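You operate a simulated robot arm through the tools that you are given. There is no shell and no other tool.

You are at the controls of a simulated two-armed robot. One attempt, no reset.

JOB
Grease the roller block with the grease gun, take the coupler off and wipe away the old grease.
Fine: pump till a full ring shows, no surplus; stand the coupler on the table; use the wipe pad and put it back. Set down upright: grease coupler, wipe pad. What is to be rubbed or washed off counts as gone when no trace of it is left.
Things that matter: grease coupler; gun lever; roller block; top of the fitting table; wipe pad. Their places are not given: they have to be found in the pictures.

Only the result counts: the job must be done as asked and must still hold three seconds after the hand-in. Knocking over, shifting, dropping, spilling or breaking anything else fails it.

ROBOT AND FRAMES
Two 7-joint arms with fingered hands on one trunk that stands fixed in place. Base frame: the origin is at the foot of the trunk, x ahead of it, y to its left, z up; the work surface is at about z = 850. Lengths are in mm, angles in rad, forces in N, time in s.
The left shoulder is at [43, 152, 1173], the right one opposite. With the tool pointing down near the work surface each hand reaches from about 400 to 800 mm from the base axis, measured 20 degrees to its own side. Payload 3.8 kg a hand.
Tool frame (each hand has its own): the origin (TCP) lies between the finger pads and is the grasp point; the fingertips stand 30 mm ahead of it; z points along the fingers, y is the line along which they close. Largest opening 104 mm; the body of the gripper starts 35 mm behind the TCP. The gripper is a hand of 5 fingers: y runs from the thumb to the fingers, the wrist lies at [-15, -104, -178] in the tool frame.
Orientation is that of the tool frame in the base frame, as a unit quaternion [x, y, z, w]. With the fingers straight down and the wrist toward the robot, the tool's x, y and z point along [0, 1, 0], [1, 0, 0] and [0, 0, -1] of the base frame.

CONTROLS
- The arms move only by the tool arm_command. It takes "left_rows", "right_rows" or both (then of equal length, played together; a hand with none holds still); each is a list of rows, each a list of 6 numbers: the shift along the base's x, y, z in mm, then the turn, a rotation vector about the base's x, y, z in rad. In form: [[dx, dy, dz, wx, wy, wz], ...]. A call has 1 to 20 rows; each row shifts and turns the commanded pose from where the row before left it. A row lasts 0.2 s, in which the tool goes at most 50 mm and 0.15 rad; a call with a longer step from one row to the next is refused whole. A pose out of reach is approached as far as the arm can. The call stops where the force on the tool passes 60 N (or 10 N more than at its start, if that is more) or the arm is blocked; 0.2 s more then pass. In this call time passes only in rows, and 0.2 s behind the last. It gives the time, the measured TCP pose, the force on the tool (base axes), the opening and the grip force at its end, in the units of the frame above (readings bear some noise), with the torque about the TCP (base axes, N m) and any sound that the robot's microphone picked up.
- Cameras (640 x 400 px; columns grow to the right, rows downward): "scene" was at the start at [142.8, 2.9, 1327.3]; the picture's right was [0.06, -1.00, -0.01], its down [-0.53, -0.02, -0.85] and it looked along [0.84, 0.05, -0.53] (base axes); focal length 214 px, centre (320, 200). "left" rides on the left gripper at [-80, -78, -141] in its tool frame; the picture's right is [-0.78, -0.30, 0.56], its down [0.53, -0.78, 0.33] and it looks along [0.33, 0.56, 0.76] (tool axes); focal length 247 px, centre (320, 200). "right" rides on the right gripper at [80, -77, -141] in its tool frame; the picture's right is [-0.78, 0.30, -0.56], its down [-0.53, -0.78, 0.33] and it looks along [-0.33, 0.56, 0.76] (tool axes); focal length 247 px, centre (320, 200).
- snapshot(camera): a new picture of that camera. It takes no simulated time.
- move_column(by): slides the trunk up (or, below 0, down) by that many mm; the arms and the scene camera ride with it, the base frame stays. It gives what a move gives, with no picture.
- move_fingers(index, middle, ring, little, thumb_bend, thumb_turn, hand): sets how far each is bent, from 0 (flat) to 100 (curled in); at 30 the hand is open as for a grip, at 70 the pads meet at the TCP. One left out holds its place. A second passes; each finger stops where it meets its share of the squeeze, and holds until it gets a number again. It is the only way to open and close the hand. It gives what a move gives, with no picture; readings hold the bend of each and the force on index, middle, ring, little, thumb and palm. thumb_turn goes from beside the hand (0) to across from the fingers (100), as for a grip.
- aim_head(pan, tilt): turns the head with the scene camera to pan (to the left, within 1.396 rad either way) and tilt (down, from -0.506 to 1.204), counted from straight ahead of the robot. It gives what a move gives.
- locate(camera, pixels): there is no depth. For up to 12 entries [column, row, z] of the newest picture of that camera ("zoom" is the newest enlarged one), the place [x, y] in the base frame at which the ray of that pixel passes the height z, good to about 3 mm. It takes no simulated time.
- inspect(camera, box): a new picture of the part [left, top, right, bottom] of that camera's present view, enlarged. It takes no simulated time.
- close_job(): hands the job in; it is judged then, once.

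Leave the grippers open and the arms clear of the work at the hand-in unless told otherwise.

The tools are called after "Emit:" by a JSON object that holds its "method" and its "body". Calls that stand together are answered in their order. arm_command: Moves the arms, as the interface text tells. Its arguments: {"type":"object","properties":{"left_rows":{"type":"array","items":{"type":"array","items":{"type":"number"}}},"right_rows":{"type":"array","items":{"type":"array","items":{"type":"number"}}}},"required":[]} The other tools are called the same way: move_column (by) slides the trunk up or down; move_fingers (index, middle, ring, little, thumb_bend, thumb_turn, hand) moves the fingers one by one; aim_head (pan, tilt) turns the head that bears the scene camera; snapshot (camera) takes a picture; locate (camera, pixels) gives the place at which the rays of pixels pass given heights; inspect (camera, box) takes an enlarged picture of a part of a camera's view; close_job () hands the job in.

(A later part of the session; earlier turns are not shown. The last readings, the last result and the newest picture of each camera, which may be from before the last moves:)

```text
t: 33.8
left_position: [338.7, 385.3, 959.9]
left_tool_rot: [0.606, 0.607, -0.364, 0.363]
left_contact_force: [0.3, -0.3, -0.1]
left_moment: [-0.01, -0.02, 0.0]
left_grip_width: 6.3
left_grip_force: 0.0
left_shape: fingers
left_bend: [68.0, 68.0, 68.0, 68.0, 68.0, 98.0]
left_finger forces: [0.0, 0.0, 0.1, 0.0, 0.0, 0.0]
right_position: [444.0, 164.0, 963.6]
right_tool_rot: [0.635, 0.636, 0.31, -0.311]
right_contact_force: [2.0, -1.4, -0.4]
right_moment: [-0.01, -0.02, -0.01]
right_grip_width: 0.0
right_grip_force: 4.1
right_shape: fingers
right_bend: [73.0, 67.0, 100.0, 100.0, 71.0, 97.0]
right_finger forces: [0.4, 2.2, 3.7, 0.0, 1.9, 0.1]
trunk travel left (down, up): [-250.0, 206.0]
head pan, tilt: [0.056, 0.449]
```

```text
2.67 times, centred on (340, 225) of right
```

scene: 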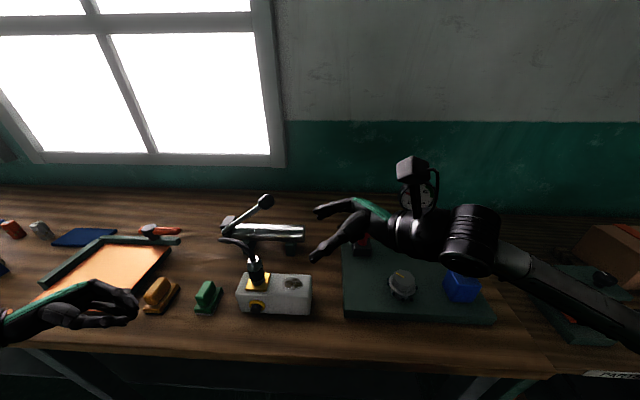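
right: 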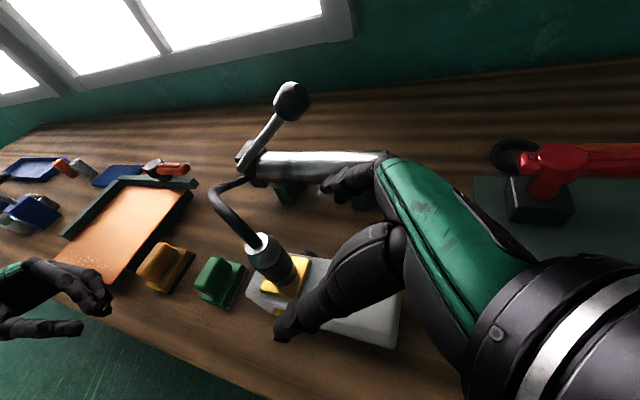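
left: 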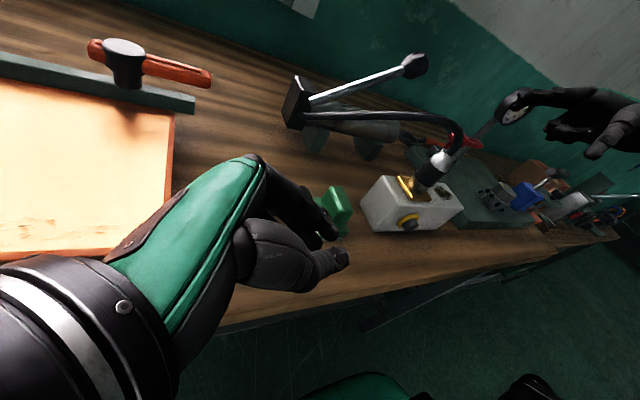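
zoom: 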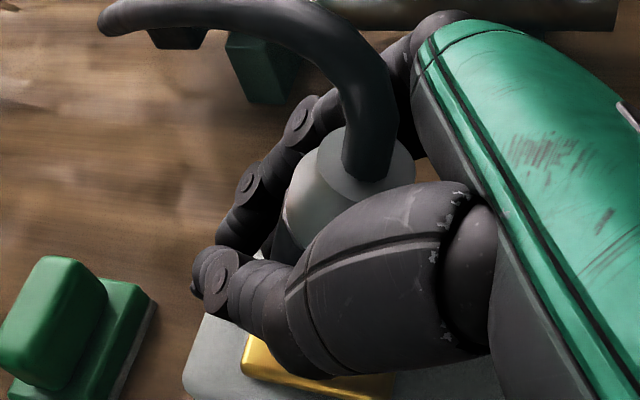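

I triangulate the coupler's top disc and foot to measure the lean.

Emit:
{"method": "locate", "body": {"camera": "left", "pixels": [[458.6, 151.2, 985], [458.6, 151.2, 995], [458.6, 151.2, 1005], [423.6, 185.4, 920], [423.6, 185.4, 930]]}}

Emit:
{"method": "locate", "body": {"camera": "right", "pixels": [[357, 215.6, 985], [357, 215.6, 995], [357, 215.6, 1005]]}}

Emit:
{"method": "inspect", "body": {"camera": "scene", "box": [235, 240, 285, 295]}}

```text
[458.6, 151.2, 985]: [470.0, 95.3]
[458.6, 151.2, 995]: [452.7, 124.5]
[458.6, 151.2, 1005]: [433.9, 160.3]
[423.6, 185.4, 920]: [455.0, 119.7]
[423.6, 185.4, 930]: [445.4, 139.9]
```

```text
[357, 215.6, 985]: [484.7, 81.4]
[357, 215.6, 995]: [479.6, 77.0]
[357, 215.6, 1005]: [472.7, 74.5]
```

```text
7.27 times, centred on (260, 268) of scene
```

zoom: 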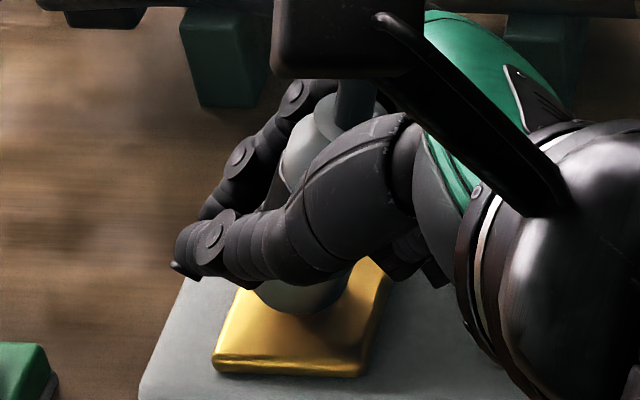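

Emit:
{"method": "locate", "body": {"camera": "zoom", "pixels": [[342, 115, 990], [342, 115, 1000], [342, 115, 1010], [305, 285, 922], [305, 285, 930]]}}

Emit:
{"method": "snapshot", "body": {"camera": "right"}}

Emit:
{"method": "locate", "body": {"camera": "right", "pixels": [[357, 215.6, 985], [357, 215.6, 995], [357, 215.6, 1005]]}}

```text
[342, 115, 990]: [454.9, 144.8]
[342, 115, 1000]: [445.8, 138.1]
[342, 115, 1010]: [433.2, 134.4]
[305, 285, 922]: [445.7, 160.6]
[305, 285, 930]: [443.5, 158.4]
```

```text
taken
```

right: 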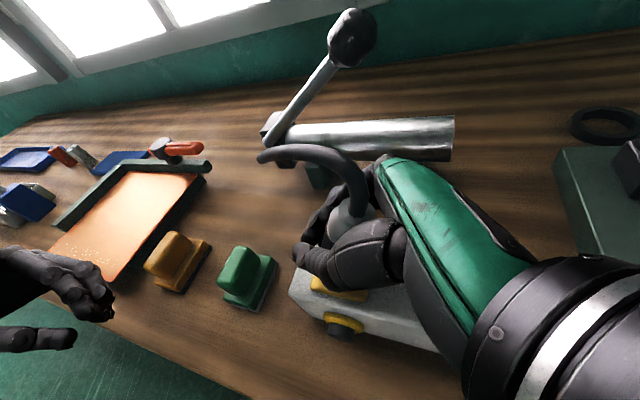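

```text
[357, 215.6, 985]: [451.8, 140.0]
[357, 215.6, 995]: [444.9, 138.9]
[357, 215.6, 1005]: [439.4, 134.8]
```

Top disc at (444,139,999), foot near (445,158,928): lean ≈16° toward −y, symmetric in x. I squeeze a bit more, then lift clear and later correct the lean by turning the hand.

Emit:
{"method": "move_fingers", "body": {"hand": "right", "index": 77, "middle": 76, "thumb_bend": 77}}

Emit:
{"method": "inspect", "body": {"camera": "left", "box": [395, 125, 475, 195]}}

```text
t: 34.8
left_position: [338.8, 384.8, 959.6]
left_tool_rot: [0.606, 0.606, -0.365, 0.364]
left_contact_force: [0.0, -0.1, -0.9]
left_moment: [-0.01, 0.01, 0.01]
left_grip_width: 6.3
left_grip_force: 0.0
left_shape: fingers
left_bend: [68.0, 68.0, 68.0, 68.0, 68.0, 98.0]
left_finger forces: [0.0, 0.0, 0.1, 0.0, 0.0, 0.0]
right_position: [442.9, 163.8, 962.0]
right_tool_rot: [0.635, 0.636, 0.31, -0.311]
right_contact_force: [3.1, 1.1, -0.1]
right_moment: [0.04, -0.1, -0.02]
right_grip_width: 0.0
right_grip_force: 6.1
right_shape: fingers
right_bend: [76.0, 67.0, 100.0, 100.0, 72.0, 97.0]
right_finger forces: [0.1, 6.1, 4.2, 0.1, 2.2, 0.0]
trunk travel left (down, up): [-250.0, 206.0]
head pan, tilt: [0.056, 0.449]
```

```text
5.71 times, centred on (435, 160) of left
```

zoom: 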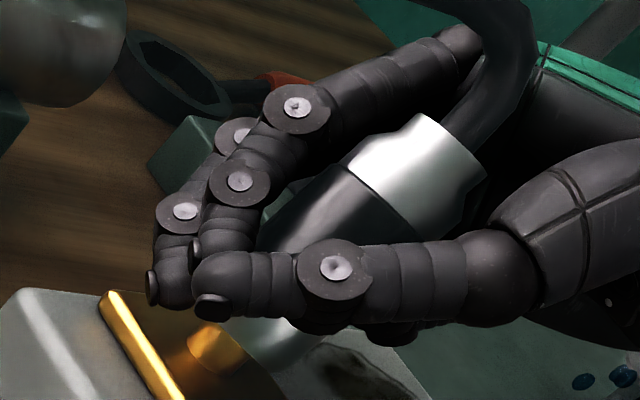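

Grip: middle 6.1, ring 4.2, thumb 2.2 N. I lift gently 10 mm and check that the coupler follows.

Emit:
{"method": "arm_command", "body": {"right_rows": [[0, 0, 4, 0, 0, 0], [0, 0, 4, 0, 0, 0], [0, 0, 4, 0, 0, 0]]}}

Emit:
{"method": "inspect", "body": {"camera": "left", "box": [395, 120, 485, 195]}}

Emit:
{"method": "inspect", "body": {"camera": "right", "box": [280, 150, 400, 300]}}

```text
t: 35.6
left_position: [338.2, 384.9, 959.3]
left_tool_rot: [0.606, 0.607, -0.363, 0.365]
left_contact_force: [-0.2, 0.6, 0.4]
left_moment: [0.01, 0.0, -0.02]
left_grip_width: 6.2
left_grip_force: 0.0
left_shape: fingers
left_bend: [68.0, 68.0, 68.0, 68.0, 68.0, 98.0]
left_finger forces: [0.0, 0.0, 0.0, 0.1, 0.1, 0.0]
right_position: [442.3, 162.5, 974.7]
right_tool_rot: [0.635, 0.636, 0.309, -0.312]
right_contact_force: [2.0, 0.5, 0.4]
right_moment: [0.03, -0.07, 0.03]
right_grip_width: 0.2
right_grip_force: 3.2
right_shape: fingers
right_bend: [76.0, 71.0, 100.0, 100.0, 72.0, 97.0]
right_finger forces: [0.8, 4.3, 0.1, 0.0, 1.3, 0.0]
trunk travel left (down, up): [-250.0, 206.0]
head pan, tilt: [0.056, 0.449]
```

```text
5.33 times, centred on (440, 158) of left
```

zoom: 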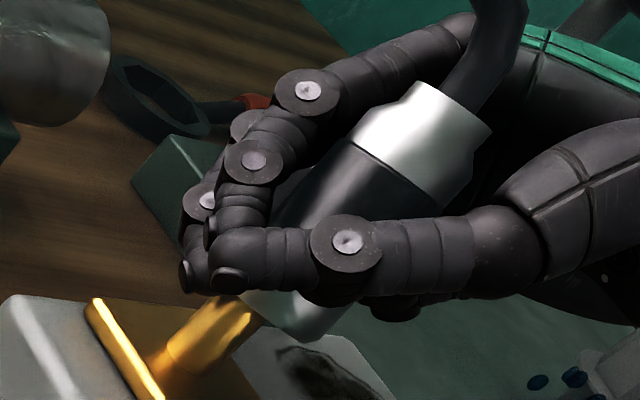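

```text
2.67 times, centred on (340, 225) of right
```

zoom: 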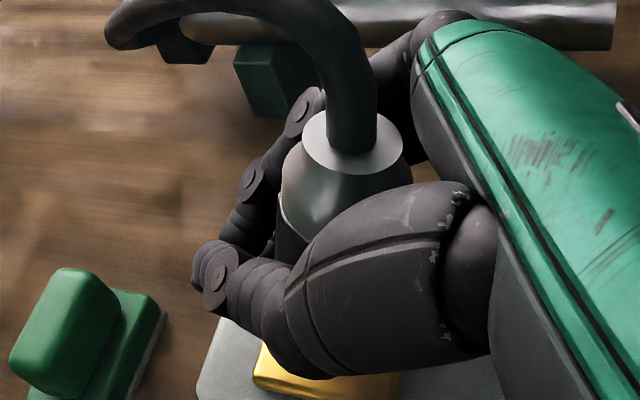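

Emit:
{"method": "locate", "body": {"camera": "zoom", "pixels": [[352, 148, 990], [352, 148, 1000], [352, 148, 1010], [352, 148, 1020]]}}

Emit:
{"method": "locate", "body": {"camera": "left", "pixels": [[465, 143.5, 995], [465, 143.5, 1005], [465, 143.5, 1015], [433, 180, 925], [433, 180, 935], [433, 180, 945]]}}

Emit:
{"method": "inspect", "body": {"camera": "scene", "box": [225, 230, 285, 290]}}

```text
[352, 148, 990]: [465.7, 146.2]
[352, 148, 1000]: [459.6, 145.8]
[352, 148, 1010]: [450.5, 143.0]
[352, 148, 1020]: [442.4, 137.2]
```

```text
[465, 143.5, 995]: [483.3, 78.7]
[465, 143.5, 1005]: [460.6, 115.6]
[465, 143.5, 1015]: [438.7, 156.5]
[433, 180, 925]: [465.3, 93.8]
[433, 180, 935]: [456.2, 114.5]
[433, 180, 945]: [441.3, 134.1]
```

```text
6.67 times, centred on (255, 260) of scene
```

zoom: 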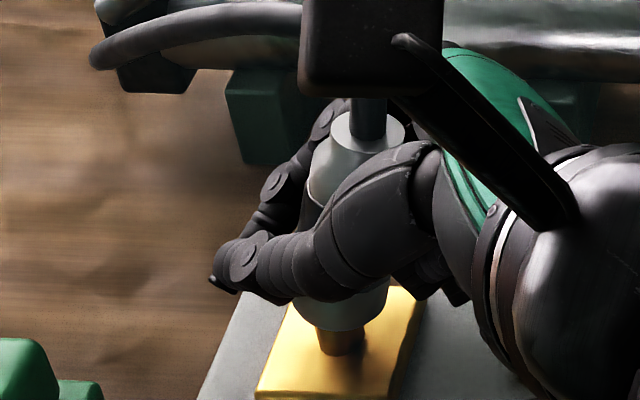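

The coupler is now clear above the nipple and looks nearly upright in the hand. I check top vs. bottom from this scene zoom.

Emit:
{"method": "locate", "body": {"camera": "zoom", "pixels": [[368, 130, 1005], [368, 130, 1012], [368, 130, 1020], [345, 300, 935], [345, 300, 940], [345, 300, 945], [340, 345, 920]]}}

Emit:
{"method": "inspect", "body": {"camera": "left", "box": [405, 155, 455, 195]}}

```text
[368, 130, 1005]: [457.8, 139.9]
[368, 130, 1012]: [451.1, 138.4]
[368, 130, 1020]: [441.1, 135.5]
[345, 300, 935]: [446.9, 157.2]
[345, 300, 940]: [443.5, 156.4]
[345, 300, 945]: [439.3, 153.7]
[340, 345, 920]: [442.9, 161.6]
```

```text
10.00 times, centred on (430, 175) of left
```

zoom: 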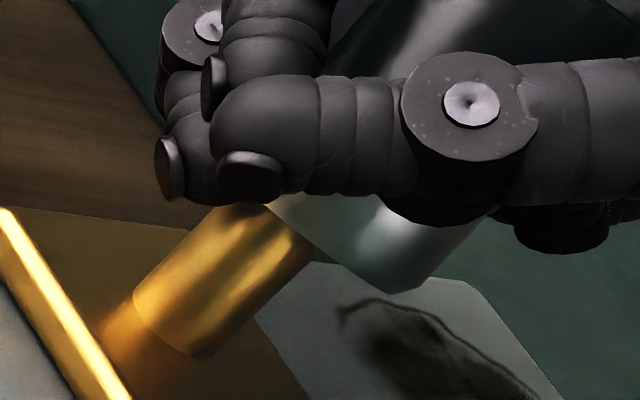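

The coupler followed the lift (foot at z≈940, lean ≈13°). The nipple is a ~20+ mm post; I lift another 12 mm.

Emit:
{"method": "arm_command", "body": {"right_rows": [[0, 0, 4, 0, 0, 0], [0, 0, 4, 0, 0, 0], [0, 0, 4, 0, 0, 0]]}}

Emit:
{"method": "inspect", "body": {"camera": "scene", "box": [225, 230, 285, 290]}}

Emit:
{"method": "inspect", "body": {"camera": "left", "box": [395, 120, 485, 195]}}

```text
t: 36.4
left_position: [339.4, 383.3, 959.7]
left_tool_rot: [0.606, 0.607, -0.364, 0.364]
left_contact_force: [-0.5, 0.2, 0.6]
left_moment: [-0.03, 0.0, -0.03]
left_grip_width: 6.2
left_grip_force: 0.0
left_shape: fingers
left_bend: [68.0, 68.0, 68.0, 68.0, 68.0, 98.0]
left_finger forces: [0.0, 0.1, 0.0, 0.0, 0.0, 0.0]
right_position: [441.2, 162.5, 988.2]
right_tool_rot: [0.635, 0.636, 0.31, -0.311]
right_contact_force: [0.3, -0.7, -1.6]
right_moment: [0.02, 0.06, 0.04]
right_grip_width: 0.0
right_grip_force: 6.0
right_shape: fingers
right_bend: [76.0, 72.0, 100.0, 100.0, 72.0, 97.0]
right_finger forces: [1.2, 3.5, 5.7, 0.1, 1.8, 0.0]
trunk travel left (down, up): [-250.0, 206.0]
head pan, tilt: [0.056, 0.449]
```

```text
6.67 times, centred on (255, 260) of scene
```

zoom: 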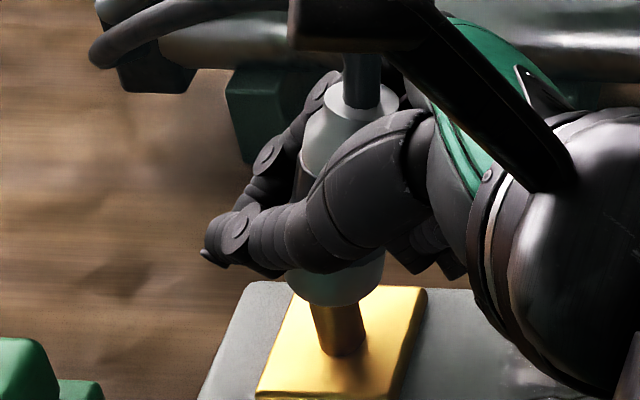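

```text
5.33 times, centred on (440, 158) of left
```

zoom: 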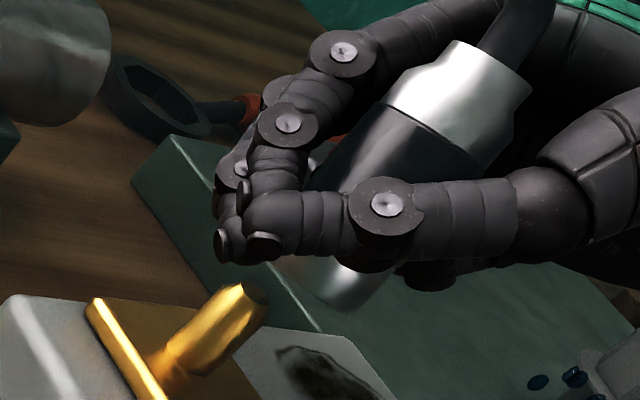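

The coupler is off the nipple and held (ring 5.7, middle 3.5, thumb 1.8 N). I tighten a little now that it's free, and measure its tilt.

Emit:
{"method": "move_fingers", "body": {"hand": "right", "index": 80, "middle": 78, "thumb_bend": 78}}

Emit:
{"method": "arm_command", "body": {"right_rows": [[0, 0, 10, 0, 0, 0], [0, 0, 10, 0, 0, 0]]}}

Emit:
{"method": "snapshot", "body": {"camera": "right"}}

Emit:
{"method": "inspect", "body": {"camera": "left", "box": [395, 100, 495, 190]}}

Emit:
{"method": "inspect", "body": {"camera": "scene", "box": [225, 220, 295, 290]}}

```text
t: 37.4
left_position: [340.3, 383.9, 960.5]
left_tool_rot: [0.605, 0.607, -0.365, 0.364]
left_contact_force: [-0.7, 0.2, 0.3]
left_moment: [-0.01, 0.05, 0.0]
left_grip_width: 6.2
left_grip_force: 0.0
left_shape: fingers
left_bend: [68.0, 68.0, 68.0, 68.0, 68.0, 98.0]
left_finger forces: [0.0, 0.0, 0.0, 0.1, 0.1, 0.0]
right_position: [442.0, 163.9, 988.7]
right_tool_rot: [0.634, 0.636, 0.311, -0.311]
right_contact_force: [0.3, -0.6, -0.5]
right_moment: [0.02, -0.01, -0.02]
right_grip_width: 0.1
right_grip_force: 9.6
right_shape: fingers
right_bend: [76.0, 74.0, 100.0, 100.0, 72.0, 96.0]
right_finger forces: [1.0, 6.2, 8.2, 0.1, 3.6, 0.0]
trunk travel left (down, up): [-250.0, 206.0]
head pan, tilt: [0.056, 0.449]
```

```text
t: 38.0
left_position: [340.0, 383.4, 958.6]
left_tool_rot: [0.606, 0.607, -0.364, 0.364]
left_contact_force: [0.7, -0.3, -0.1]
left_moment: [0.01, -0.01, -0.03]
left_grip_width: 6.4
left_grip_force: 0.0
left_shape: fingers
left_bend: [68.0, 68.0, 68.0, 68.0, 68.0, 98.0]
left_finger forces: [0.0, 0.0, 0.1, 0.1, 0.1, 0.1]
right_position: [443.1, 162.8, 1007.4]
right_tool_rot: [0.634, 0.636, 0.31, -0.311]
right_contact_force: [0.2, 1.1, -0.7]
right_moment: [0.01, 0.02, -0.02]
right_grip_width: 0.1
right_grip_force: 9.3
right_shape: fingers
right_bend: [76.0, 74.0, 100.0, 100.0, 72.0, 96.0]
right_finger forces: [1.1, 6.4, 8.2, 0.0, 3.6, 0.0]
trunk travel left (down, up): [-250.0, 206.0]
head pan, tilt: [0.056, 0.449]
```

```text
taken
```

right: 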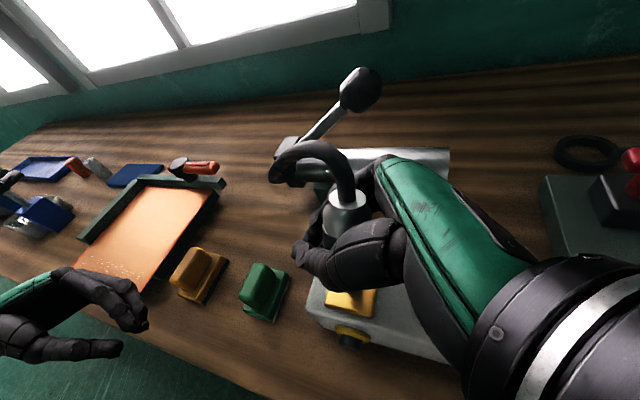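

```text
4.44 times, centred on (445, 145) of left
```

zoom: 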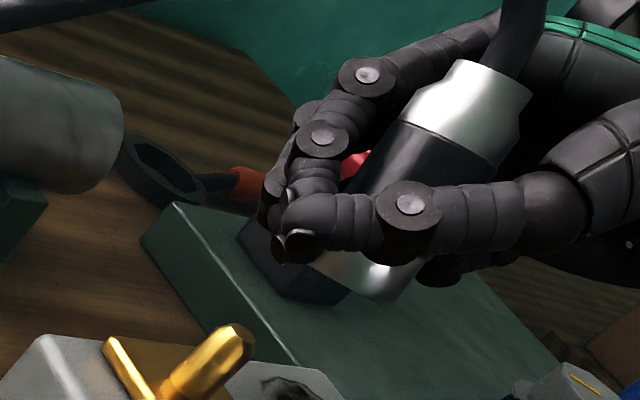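

```text
5.71 times, centred on (260, 255) of scene
```

zoom: 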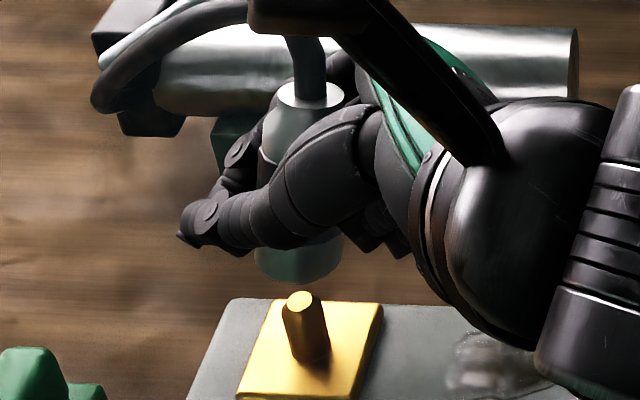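

Emit:
{"method": "locate", "body": {"camera": "zoom", "pixels": [[310, 97, 1035], [310, 97, 1045], [310, 97, 1055], [298, 260, 965], [298, 260, 975], [298, 260, 985]]}}

Emit:
{"method": "locate", "body": {"camera": "right", "pixels": [[347, 199, 1035], [347, 199, 1045], [347, 199, 1055]]}}

Emit:
{"method": "locate", "body": {"camera": "left", "pixels": [[483.5, 121, 1035], [483.5, 121, 1045], [483.5, 121, 1055], [454, 161, 965], [454, 161, 975], [454, 161, 985]]}}

```text
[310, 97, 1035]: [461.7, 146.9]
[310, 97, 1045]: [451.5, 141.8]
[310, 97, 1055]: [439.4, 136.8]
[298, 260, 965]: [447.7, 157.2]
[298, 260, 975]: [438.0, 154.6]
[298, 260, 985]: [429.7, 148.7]
```

```text
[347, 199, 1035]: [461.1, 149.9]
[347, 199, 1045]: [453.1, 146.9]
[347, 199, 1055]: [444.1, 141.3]
```

```text
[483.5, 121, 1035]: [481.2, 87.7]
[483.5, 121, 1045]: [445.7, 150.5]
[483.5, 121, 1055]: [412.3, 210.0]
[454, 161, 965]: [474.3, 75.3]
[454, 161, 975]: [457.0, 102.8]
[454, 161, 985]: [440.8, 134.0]
```

Coupler is firmly held (ring 8.2, middle 6.4, thumb 3.6 N) with top at (452,144,1044), i.e. lean ≈9° to −y and ≈8° to +x. I turn the hand to bring it upright, then re-measure.

Emit:
{"method": "arm_command", "body": {"right_rows": [[0, 0, 8, -0.08, -0.07, 0], [0, 0, 8, -0.08, -0.07, 0]]}}

Emit:
{"method": "snapshot", "body": {"camera": "right"}}

Emit:
{"method": "inspect", "body": {"camera": "left", "box": [395, 80, 505, 180]}}

Emit:
{"method": "inspect", "body": {"camera": "scene", "box": [225, 205, 295, 275]}}

```text
t: 38.6
left_position: [340.0, 385.2, 959.3]
left_tool_rot: [0.606, 0.607, -0.364, 0.364]
left_contact_force: [-0.2, 1.0, 0.2]
left_moment: [-0.01, 0.0, -0.05]
left_grip_width: 6.0
left_grip_force: 0.1
left_shape: fingers
left_bend: [68.0, 68.0, 68.0, 68.0, 68.0, 98.0]
left_finger forces: [0.0, 0.0, 0.0, 0.0, 0.0, 0.1]
right_position: [441.4, 165.5, 1023.8]
right_tool_rot: [0.635, 0.678, 0.302, -0.212]
right_contact_force: [0.4, 0.0, -0.9]
right_moment: [-0.02, -0.01, 0.0]
right_grip_width: 0.3
right_grip_force: 10.2
right_shape: fingers
right_bend: [76.0, 74.0, 100.0, 100.0, 72.0, 96.0]
right_finger forces: [1.0, 6.3, 8.3, 0.0, 3.7, 0.0]
trunk travel left (down, up): [-250.0, 206.0]
head pan, tilt: [0.056, 0.449]
```

```text
taken
```

right: 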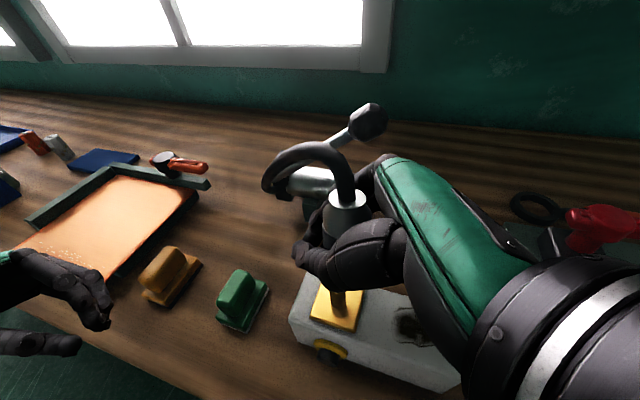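

```text
4.00 times, centred on (450, 130) of left
```

zoom: 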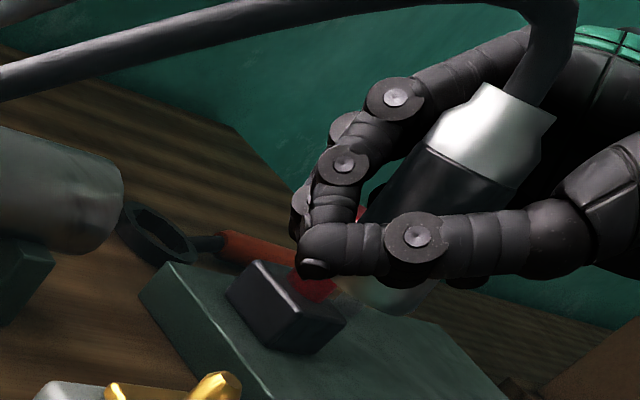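

```text
5.71 times, centred on (260, 240) of scene
```

zoom: 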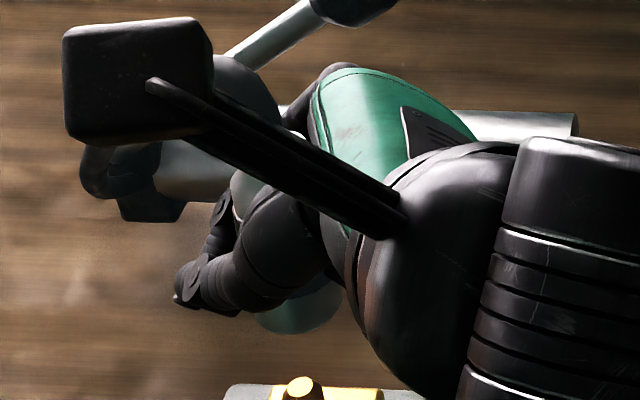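

By calculation the coupler is now upright within a few degrees. I carry it over toward the standing place to the left-rear of the block (target foot about (523,232)), staying high and clear of the lever.

Emit:
{"method": "arm_command", "body": {"right_rows": [[16, 20, 0, 0, 0, 0], [16, 20, -2, 0, 0, 0], [16, 20, -4, 0, 0, 0], [16, 20, -4, 0, 0, 0]]}}

Emit:
{"method": "snapshot", "body": {"camera": "left"}}

Emit:
{"method": "snapshot", "body": {"camera": "scene"}}

Emit:
{"method": "snapshot", "body": {"camera": "right"}}

```text
t: 39.6
left_position: [339.5, 385.2, 958.9]
left_tool_rot: [0.605, 0.607, -0.365, 0.364]
left_contact_force: [0.9, 0.2, -0.6]
left_moment: [0.0, 0.0, -0.02]
left_grip_width: 6.1
left_grip_force: 0.0
left_shape: fingers
left_bend: [68.0, 68.0, 68.0, 68.0, 68.0, 98.0]
left_finger forces: [0.1, 0.0, 0.0, 0.0, 0.1, 0.0]
right_position: [506.4, 242.8, 1015.5]
right_tool_rot: [0.635, 0.679, 0.302, -0.214]
right_contact_force: [-0.2, 0.6, -0.3]
right_moment: [-0.02, 0.01, -0.02]
right_grip_width: 0.3
right_grip_force: 10.4
right_shape: fingers
right_bend: [76.0, 74.0, 100.0, 100.0, 72.0, 96.0]
right_finger forces: [1.2, 6.5, 8.4, 0.0, 3.8, 0.0]
trunk travel left (down, up): [-250.0, 206.0]
head pan, tilt: [0.056, 0.449]
```

```text
taken
```

left: 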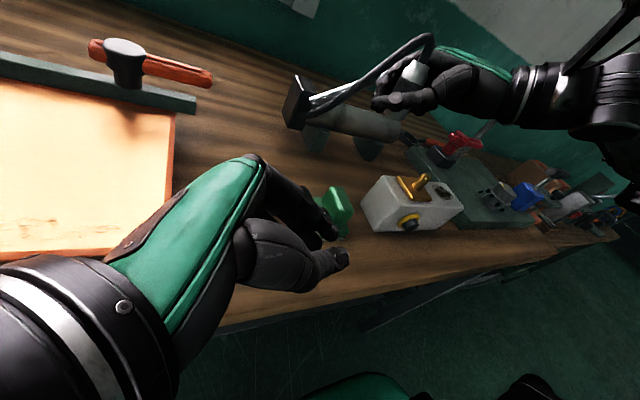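

```text
taken
```

scene: 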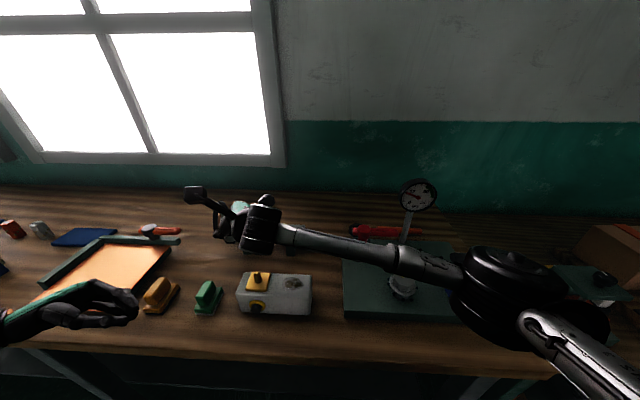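

```text
taken
```

right: 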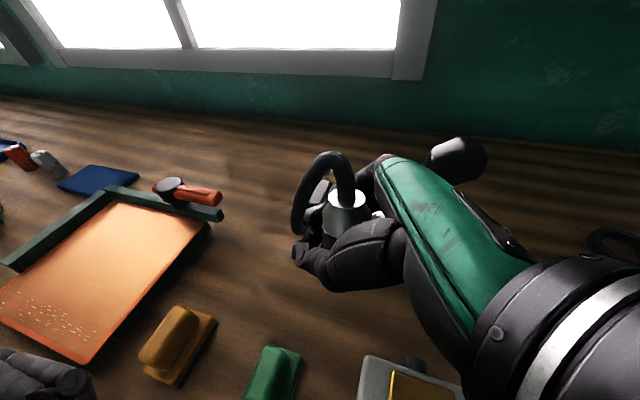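

Emit:
{"method": "inspect", "body": {"camera": "left", "box": [280, 20, 540, 180]}}

Emit:
{"method": "inspect", "body": {"camera": "right", "box": [270, 110, 520, 310]}}

```text
2.46 times, centred on (410, 100) of left
```

zoom: 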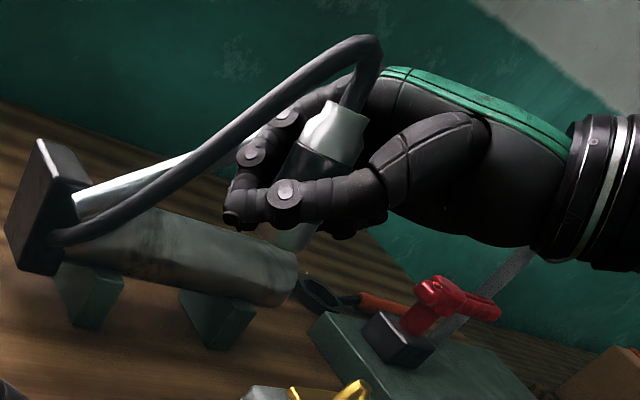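

```text
2.00 times, centred on (395, 210) of right
```

zoom: 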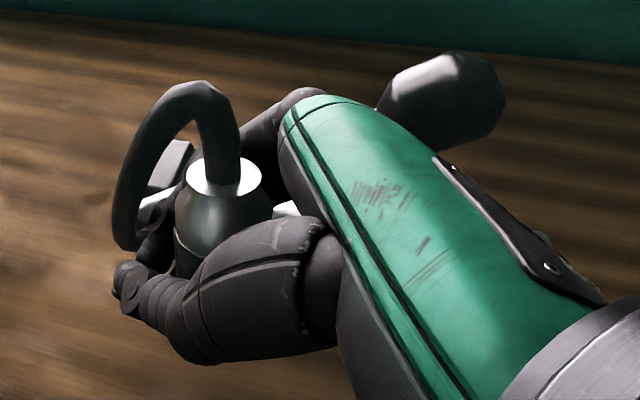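

Clearances to lever and knob are fine. I descend toward the table at this x, to TCP z≈915.

Emit:
{"method": "arm_command", "body": {"right_rows": [[0, 1, -25, 0, 0, 0], [0, 1, -25, 0, 0, 0], [0, 0, -25, 0, 0, 0], [2, 0, -25, 0, 0, 0]]}}

Emit:
{"method": "inspect", "body": {"camera": "left", "box": [280, 40, 520, 200]}}

Emit:
{"method": "inspect", "body": {"camera": "scene", "box": [180, 190, 330, 320]}}

Emit:
{"method": "inspect", "body": {"camera": "right", "box": [220, 130, 440, 350]}}

```text
t: 40.6
left_position: [337.0, 382.8, 961.2]
left_tool_rot: [0.607, 0.606, -0.363, 0.364]
left_contact_force: [0.0, -0.2, -0.2]
left_moment: [0.02, -0.03, 0.0]
left_grip_width: 6.2
left_grip_force: 0.0
left_shape: fingers
left_bend: [68.0, 68.0, 68.0, 68.0, 68.0, 98.0]
left_finger forces: [0.1, 0.1, 0.1, 0.0, 0.0, 0.0]
right_position: [509.1, 248.3, 922.6]
right_tool_rot: [0.632, 0.678, 0.309, -0.213]
right_contact_force: [8.7, 1.3, 34.4]
right_moment: [-3.07, 2.58, 0.78]
right_grip_width: 0.1
right_grip_force: 10.5
right_shape: fingers
right_bend: [76.0, 75.0, 100.0, 100.0, 72.0, 96.0]
right_finger forces: [1.1, 6.5, 8.4, 0.0, 3.9, 0.0]
trunk travel left (down, up): [-250.0, 206.0]
head pan, tilt: [0.056, 0.449]
```

```text
2.50 times, centred on (400, 120) of left
```

zoom: 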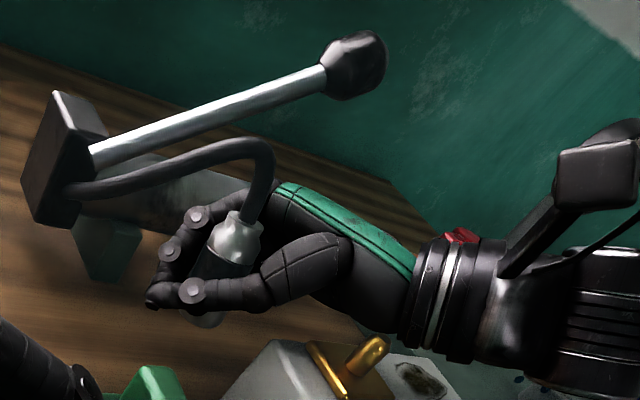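

```text
3.08 times, centred on (255, 255) of scene
```

zoom: 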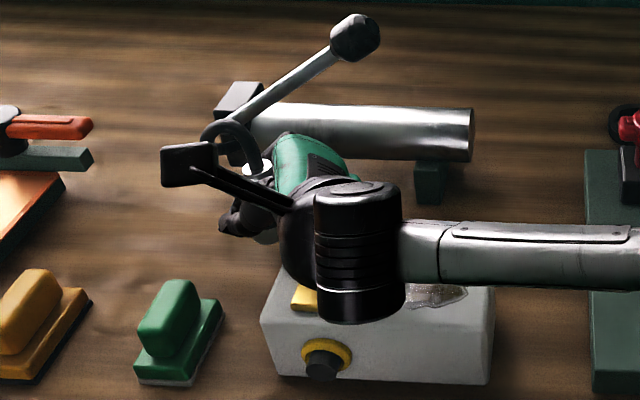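

```text
1.82 times, centred on (330, 240) of right
```

zoom: 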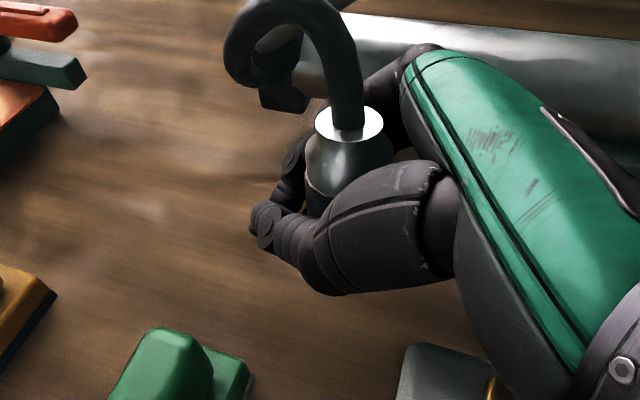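

Contact: 34 N upward with the torque pointing to (≈440,160) — the heel of the hand is resting on the nipple. I back off upward right away.

Emit:
{"method": "arm_command", "body": {"right_rows": [[0, 0, 12, 0, 0, 0], [0, 0, 13, 0, 0, 0]]}}

Emit:
{"method": "snapshot", "body": {"camera": "scene"}}

Emit:
{"method": "inspect", "body": {"camera": "left", "box": [340, 80, 540, 240]}}

```text
t: 41.2
left_position: [338.5, 385.0, 960.5]
left_tool_rot: [0.605, 0.607, -0.364, 0.365]
left_contact_force: [-0.2, 0.5, -0.3]
left_moment: [-0.02, 0.01, 0.01]
left_grip_width: 6.5
left_grip_force: 0.1
left_shape: fingers
left_bend: [68.0, 68.0, 68.0, 68.0, 68.0, 98.0]
left_finger forces: [0.0, 0.0, 0.0, 0.0, 0.0, 0.0]
right_position: [505.7, 246.2, 938.1]
right_tool_rot: [0.635, 0.678, 0.303, -0.214]
right_contact_force: [-0.3, -0.6, -1.1]
right_moment: [0.02, 0.0, 0.03]
right_grip_width: 0.0
right_grip_force: 9.9
right_shape: fingers
right_bend: [76.0, 75.0, 100.0, 100.0, 72.0, 96.0]
right_finger forces: [1.1, 6.5, 8.4, 0.0, 4.1, 0.1]
trunk travel left (down, up): [-250.0, 206.0]
head pan, tilt: [0.056, 0.449]
```

```text
taken
```

scene: 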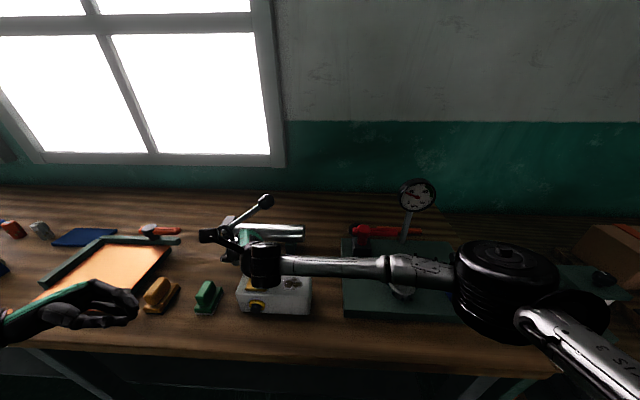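

```text
2.50 times, centred on (440, 160) of left
```

zoom: 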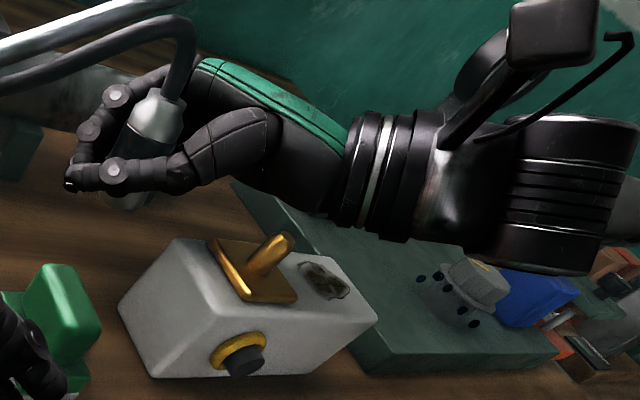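

Released from contact; block appears unmoved. With this heading the heel would be over the nipple, so I'll turn the hand about the vertical by +40° so that it comes down through the gap between block and gun. First raise 20 mm while turning.

Emit:
{"method": "arm_command", "body": {"right_rows": [[1, 0, 15, 0, 0, 0], [1, -2, 5, 0, 0, 0.14], [1, -2, 2, 0, 0, 0.14], [1, -2, 0, 0, 0, 0.14], [1, -2, 0, 0, 0, 0.14], [1, -2, 0, 0, 0, 0.14]]}}

Emit:
{"method": "snapshot", "body": {"camera": "scene"}}

Emit:
{"method": "inspect", "body": {"camera": "left", "box": [300, 40, 540, 220]}}

Emit:
{"method": "snapshot", "body": {"camera": "right"}}

```text
t: 42.6
left_position: [339.5, 383.3, 959.7]
left_tool_rot: [0.605, 0.607, -0.365, 0.364]
left_contact_force: [1.1, -0.7, -0.3]
left_moment: [-0.01, 0.0, 0.01]
left_grip_width: 6.4
left_grip_force: 0.0
left_shape: fingers
left_bend: [68.0, 68.0, 68.0, 68.0, 68.0, 98.0]
left_finger forces: [0.1, 0.0, 0.0, 0.1, 0.0, 0.1]
right_position: [513.7, 237.2, 958.2]
right_tool_rot: [0.392, 0.843, 0.215, -0.299]
right_contact_force: [0.0, 0.3, -0.6]
right_moment: [0.0, 0.01, 0.03]
right_grip_width: 0.0
right_grip_force: 10.3
right_shape: fingers
right_bend: [76.0, 75.0, 100.0, 100.0, 72.0, 96.0]
right_finger forces: [1.3, 6.6, 8.6, 0.0, 4.3, 0.0]
right hand out of reach, approached as far as the arm can: row 5
trunk travel left (down, up): [-250.0, 206.0]
head pan, tilt: [0.056, 0.449]
```

```text
taken
```

scene: 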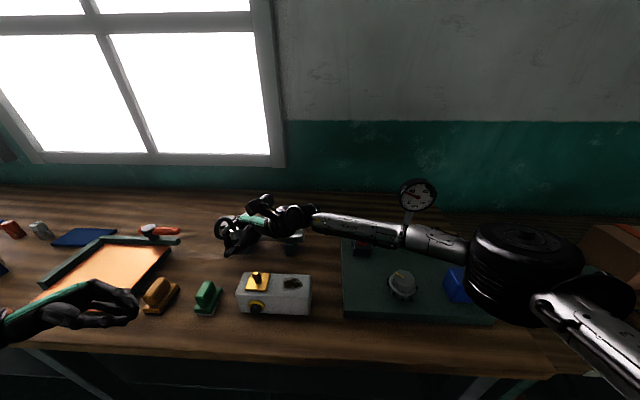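

```text
2.22 times, centred on (420, 130) of left
```

zoom: 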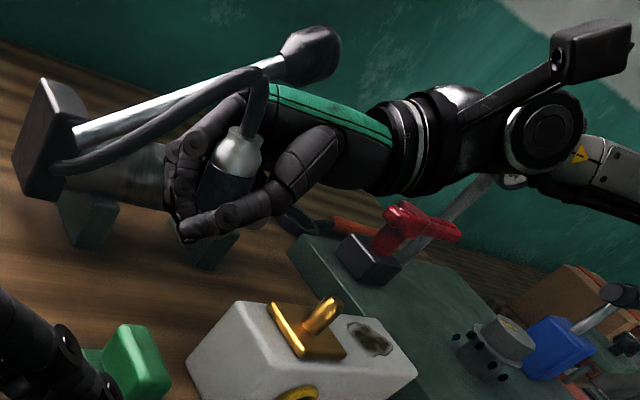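

```text
taken
```

right: 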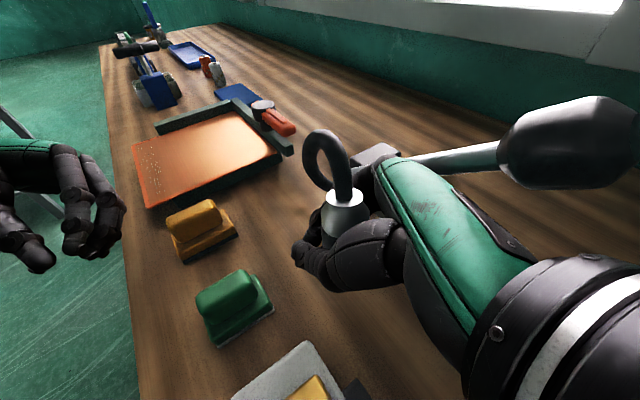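

Turn achieved. I check the coupler's uprightness in the left view.

Emit:
{"method": "inspect", "body": {"camera": "left", "box": [340, 65, 430, 145]}}

Emit:
{"method": "inspect", "body": {"camera": "scene", "box": [200, 190, 300, 270]}}

```text
5.00 times, centred on (385, 105) of left
```

zoom: 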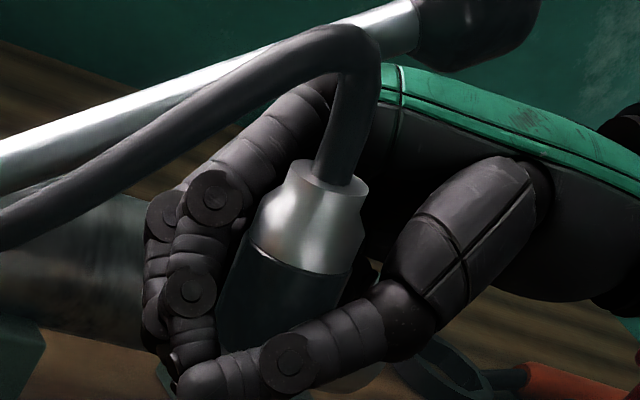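

```text
5.00 times, centred on (250, 230) of scene
```

zoom: 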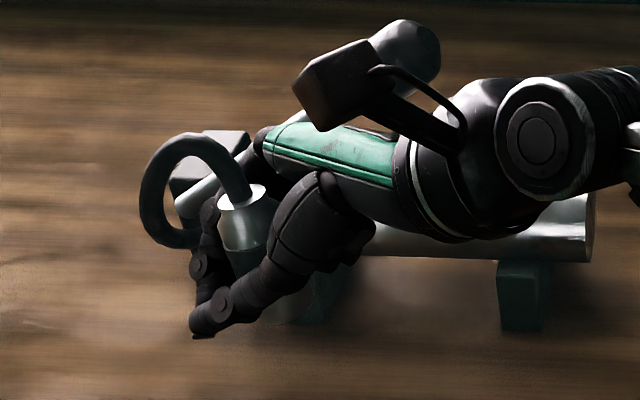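

Emit:
{"method": "inspect", "body": {"camera": "scene", "box": [218, 218, 262, 262]}}

Emit:
{"method": "inspect", "body": {"camera": "left", "box": [345, 85, 405, 150]}}

Emit:
{"method": "inspect", "body": {"camera": "right", "box": [280, 120, 400, 300]}}

```text
9.09 times, centred on (240, 240) of scene
```

zoom: 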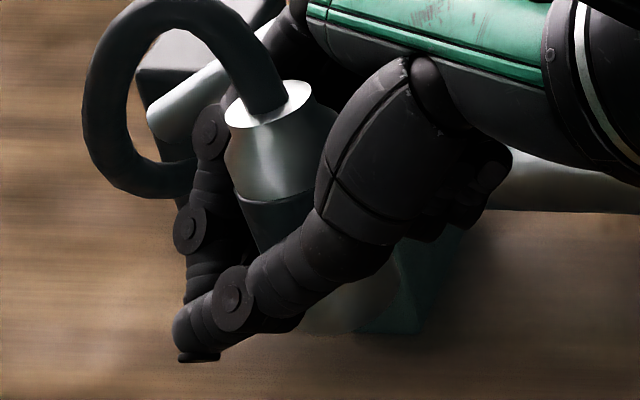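

```text
6.15 times, centred on (375, 118) of left
```

zoom: 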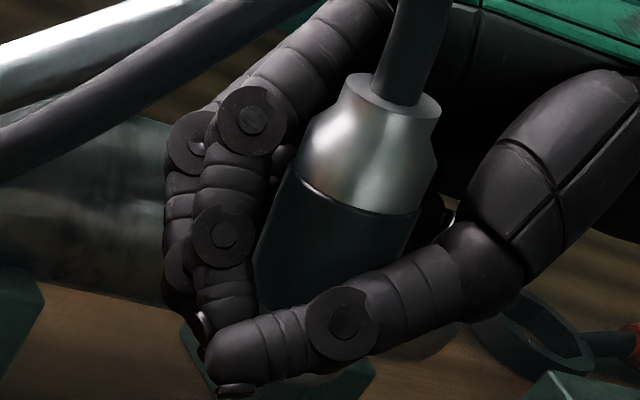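

```text
2.22 times, centred on (340, 210) of right
```

zoom: 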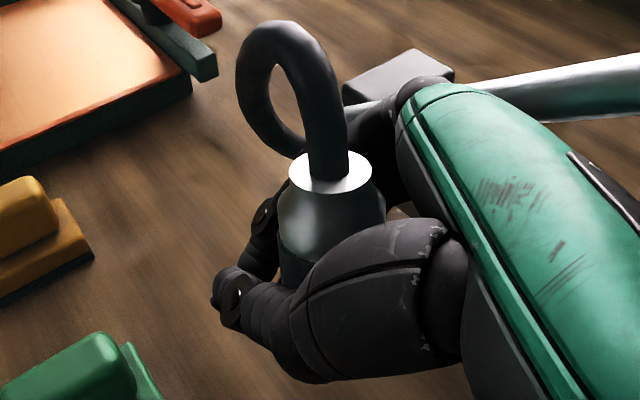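

The coupler leans about 6–8° toward +y in both views. I turn the hand +0.10 rad about x to right it, and descend to TCP z≈925.

Emit:
{"method": "arm_command", "body": {"right_rows": [[0, 0, -5, 0.1, 0, 0], [0, 0, -14, 0, 0, 0], [0, 0, -14, 0, 0, 0]]}}

Emit:
{"method": "inspect", "body": {"camera": "left", "box": [310, 60, 510, 220]}}

Emit:
{"method": "inspect", "body": {"camera": "scene", "box": [200, 200, 340, 310]}}

```text
t: 43.4
left_position: [338.7, 385.2, 959.1]
left_tool_rot: [0.605, 0.607, -0.365, 0.364]
left_contact_force: [0.2, 0.1, -0.3]
left_moment: [0.01, 0.02, 0.01]
left_grip_width: 6.3
left_grip_force: 0.0
left_shape: fingers
left_bend: [68.0, 68.0, 68.0, 68.0, 68.0, 98.0]
left_finger forces: [0.1, 0.1, 0.1, 0.0, 0.0, 0.0]
right_position: [510.6, 237.2, 925.6]
right_tool_rot: [0.376, 0.832, 0.256, -0.316]
right_contact_force: [0.2, -0.7, -1.8]
right_moment: [0.0, 0.03, -0.02]
right_grip_width: 0.2
right_grip_force: 10.4
right_shape: fingers
right_bend: [76.0, 75.0, 100.0, 100.0, 72.0, 96.0]
right_finger forces: [1.2, 6.6, 8.5, 0.1, 4.2, 0.1]
trunk travel left (down, up): [-250.0, 206.0]
head pan, tilt: [0.056, 0.449]
```

```text
2.50 times, centred on (410, 140) of left
```

zoom: 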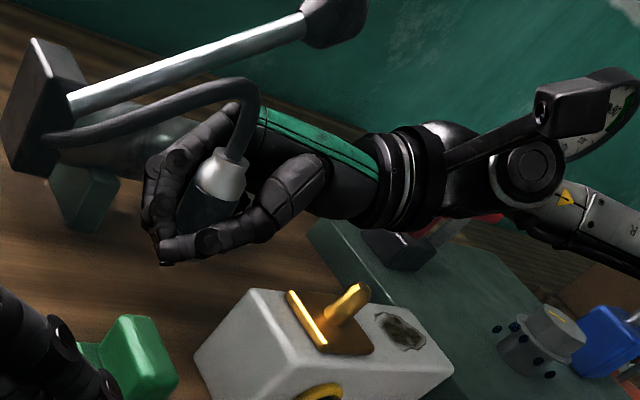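

```text
3.64 times, centred on (270, 255) of scene
```

zoom: 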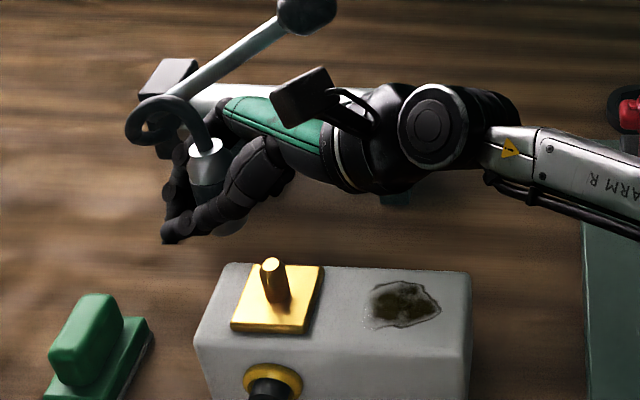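

Free so far. I check the whole scene for the forearm's clearance over the right-hand fixtures, then continue down.

Emit:
{"method": "snapshot", "body": {"camera": "scene"}}

Emit:
{"method": "inspect", "body": {"camera": "scene", "box": [290, 170, 480, 300]}}

```text
taken
```

scene: 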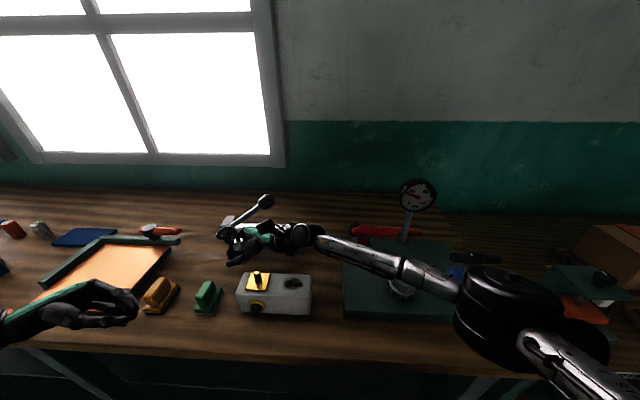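

```text
3.08 times, centred on (385, 235) of scene
```

zoom: 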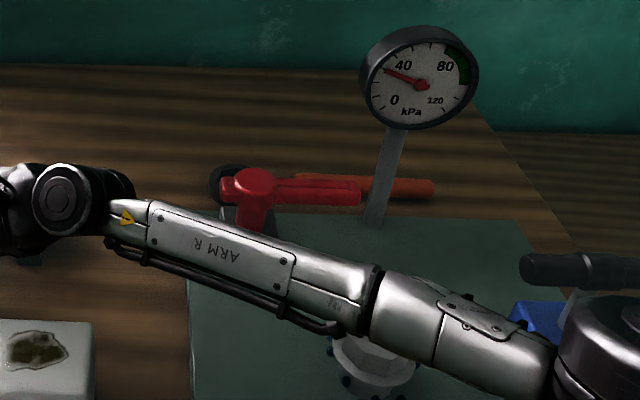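

The forearm stays well above everything (elbow ≈1090 mm). I continue down to TCP z≈900.

Emit:
{"method": "arm_command", "body": {"right_rows": [[1, 0, -9, 0, 0, 0], [1, 0, -8, 0, 0, 0], [1, 0, -8, 0, 0, 0]]}}

Emit:
{"method": "inspect", "body": {"camera": "left", "box": [330, 80, 430, 170]}}

Emit:
{"method": "inspect", "body": {"camera": "scene", "box": [215, 215, 285, 275]}}

```text
t: 44.2
left_position: [339.7, 384.5, 960.2]
left_tool_rot: [0.606, 0.606, -0.365, 0.364]
left_contact_force: [-0.7, -0.1, -0.6]
left_moment: [0.0, 0.03, -0.01]
left_grip_width: 6.3
left_grip_force: 0.0
left_shape: fingers
left_bend: [68.0, 68.0, 68.0, 68.0, 68.0, 98.0]
left_finger forces: [0.1, 0.0, 0.0, 0.0, 0.1, 0.1]
right_position: [514.6, 236.4, 907.2]
right_tool_rot: [0.375, 0.833, 0.256, -0.317]
right_contact_force: [-0.1, 1.1, -0.4]
right_moment: [0.04, 0.01, -0.01]
right_grip_width: 0.0
right_grip_force: 10.4
right_shape: fingers
right_bend: [76.0, 75.0, 100.0, 100.0, 72.0, 96.0]
right_finger forces: [1.2, 6.6, 8.5, 0.1, 4.2, 0.0]
right hand out of reach, approached as far as the arm can: row 3
trunk travel left (down, up): [-250.0, 206.0]
head pan, tilt: [0.056, 0.449]
```

```text
4.44 times, centred on (380, 125) of left
```

zoom: 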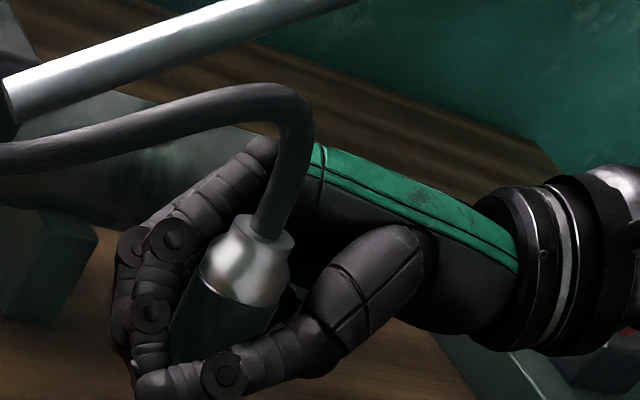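

```text
6.67 times, centred on (250, 245) of scene
```

zoom: 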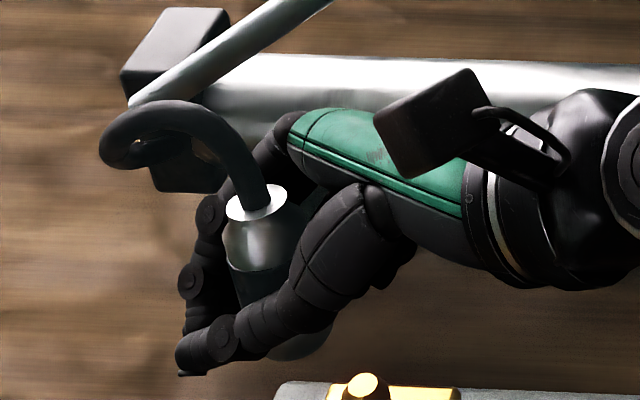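

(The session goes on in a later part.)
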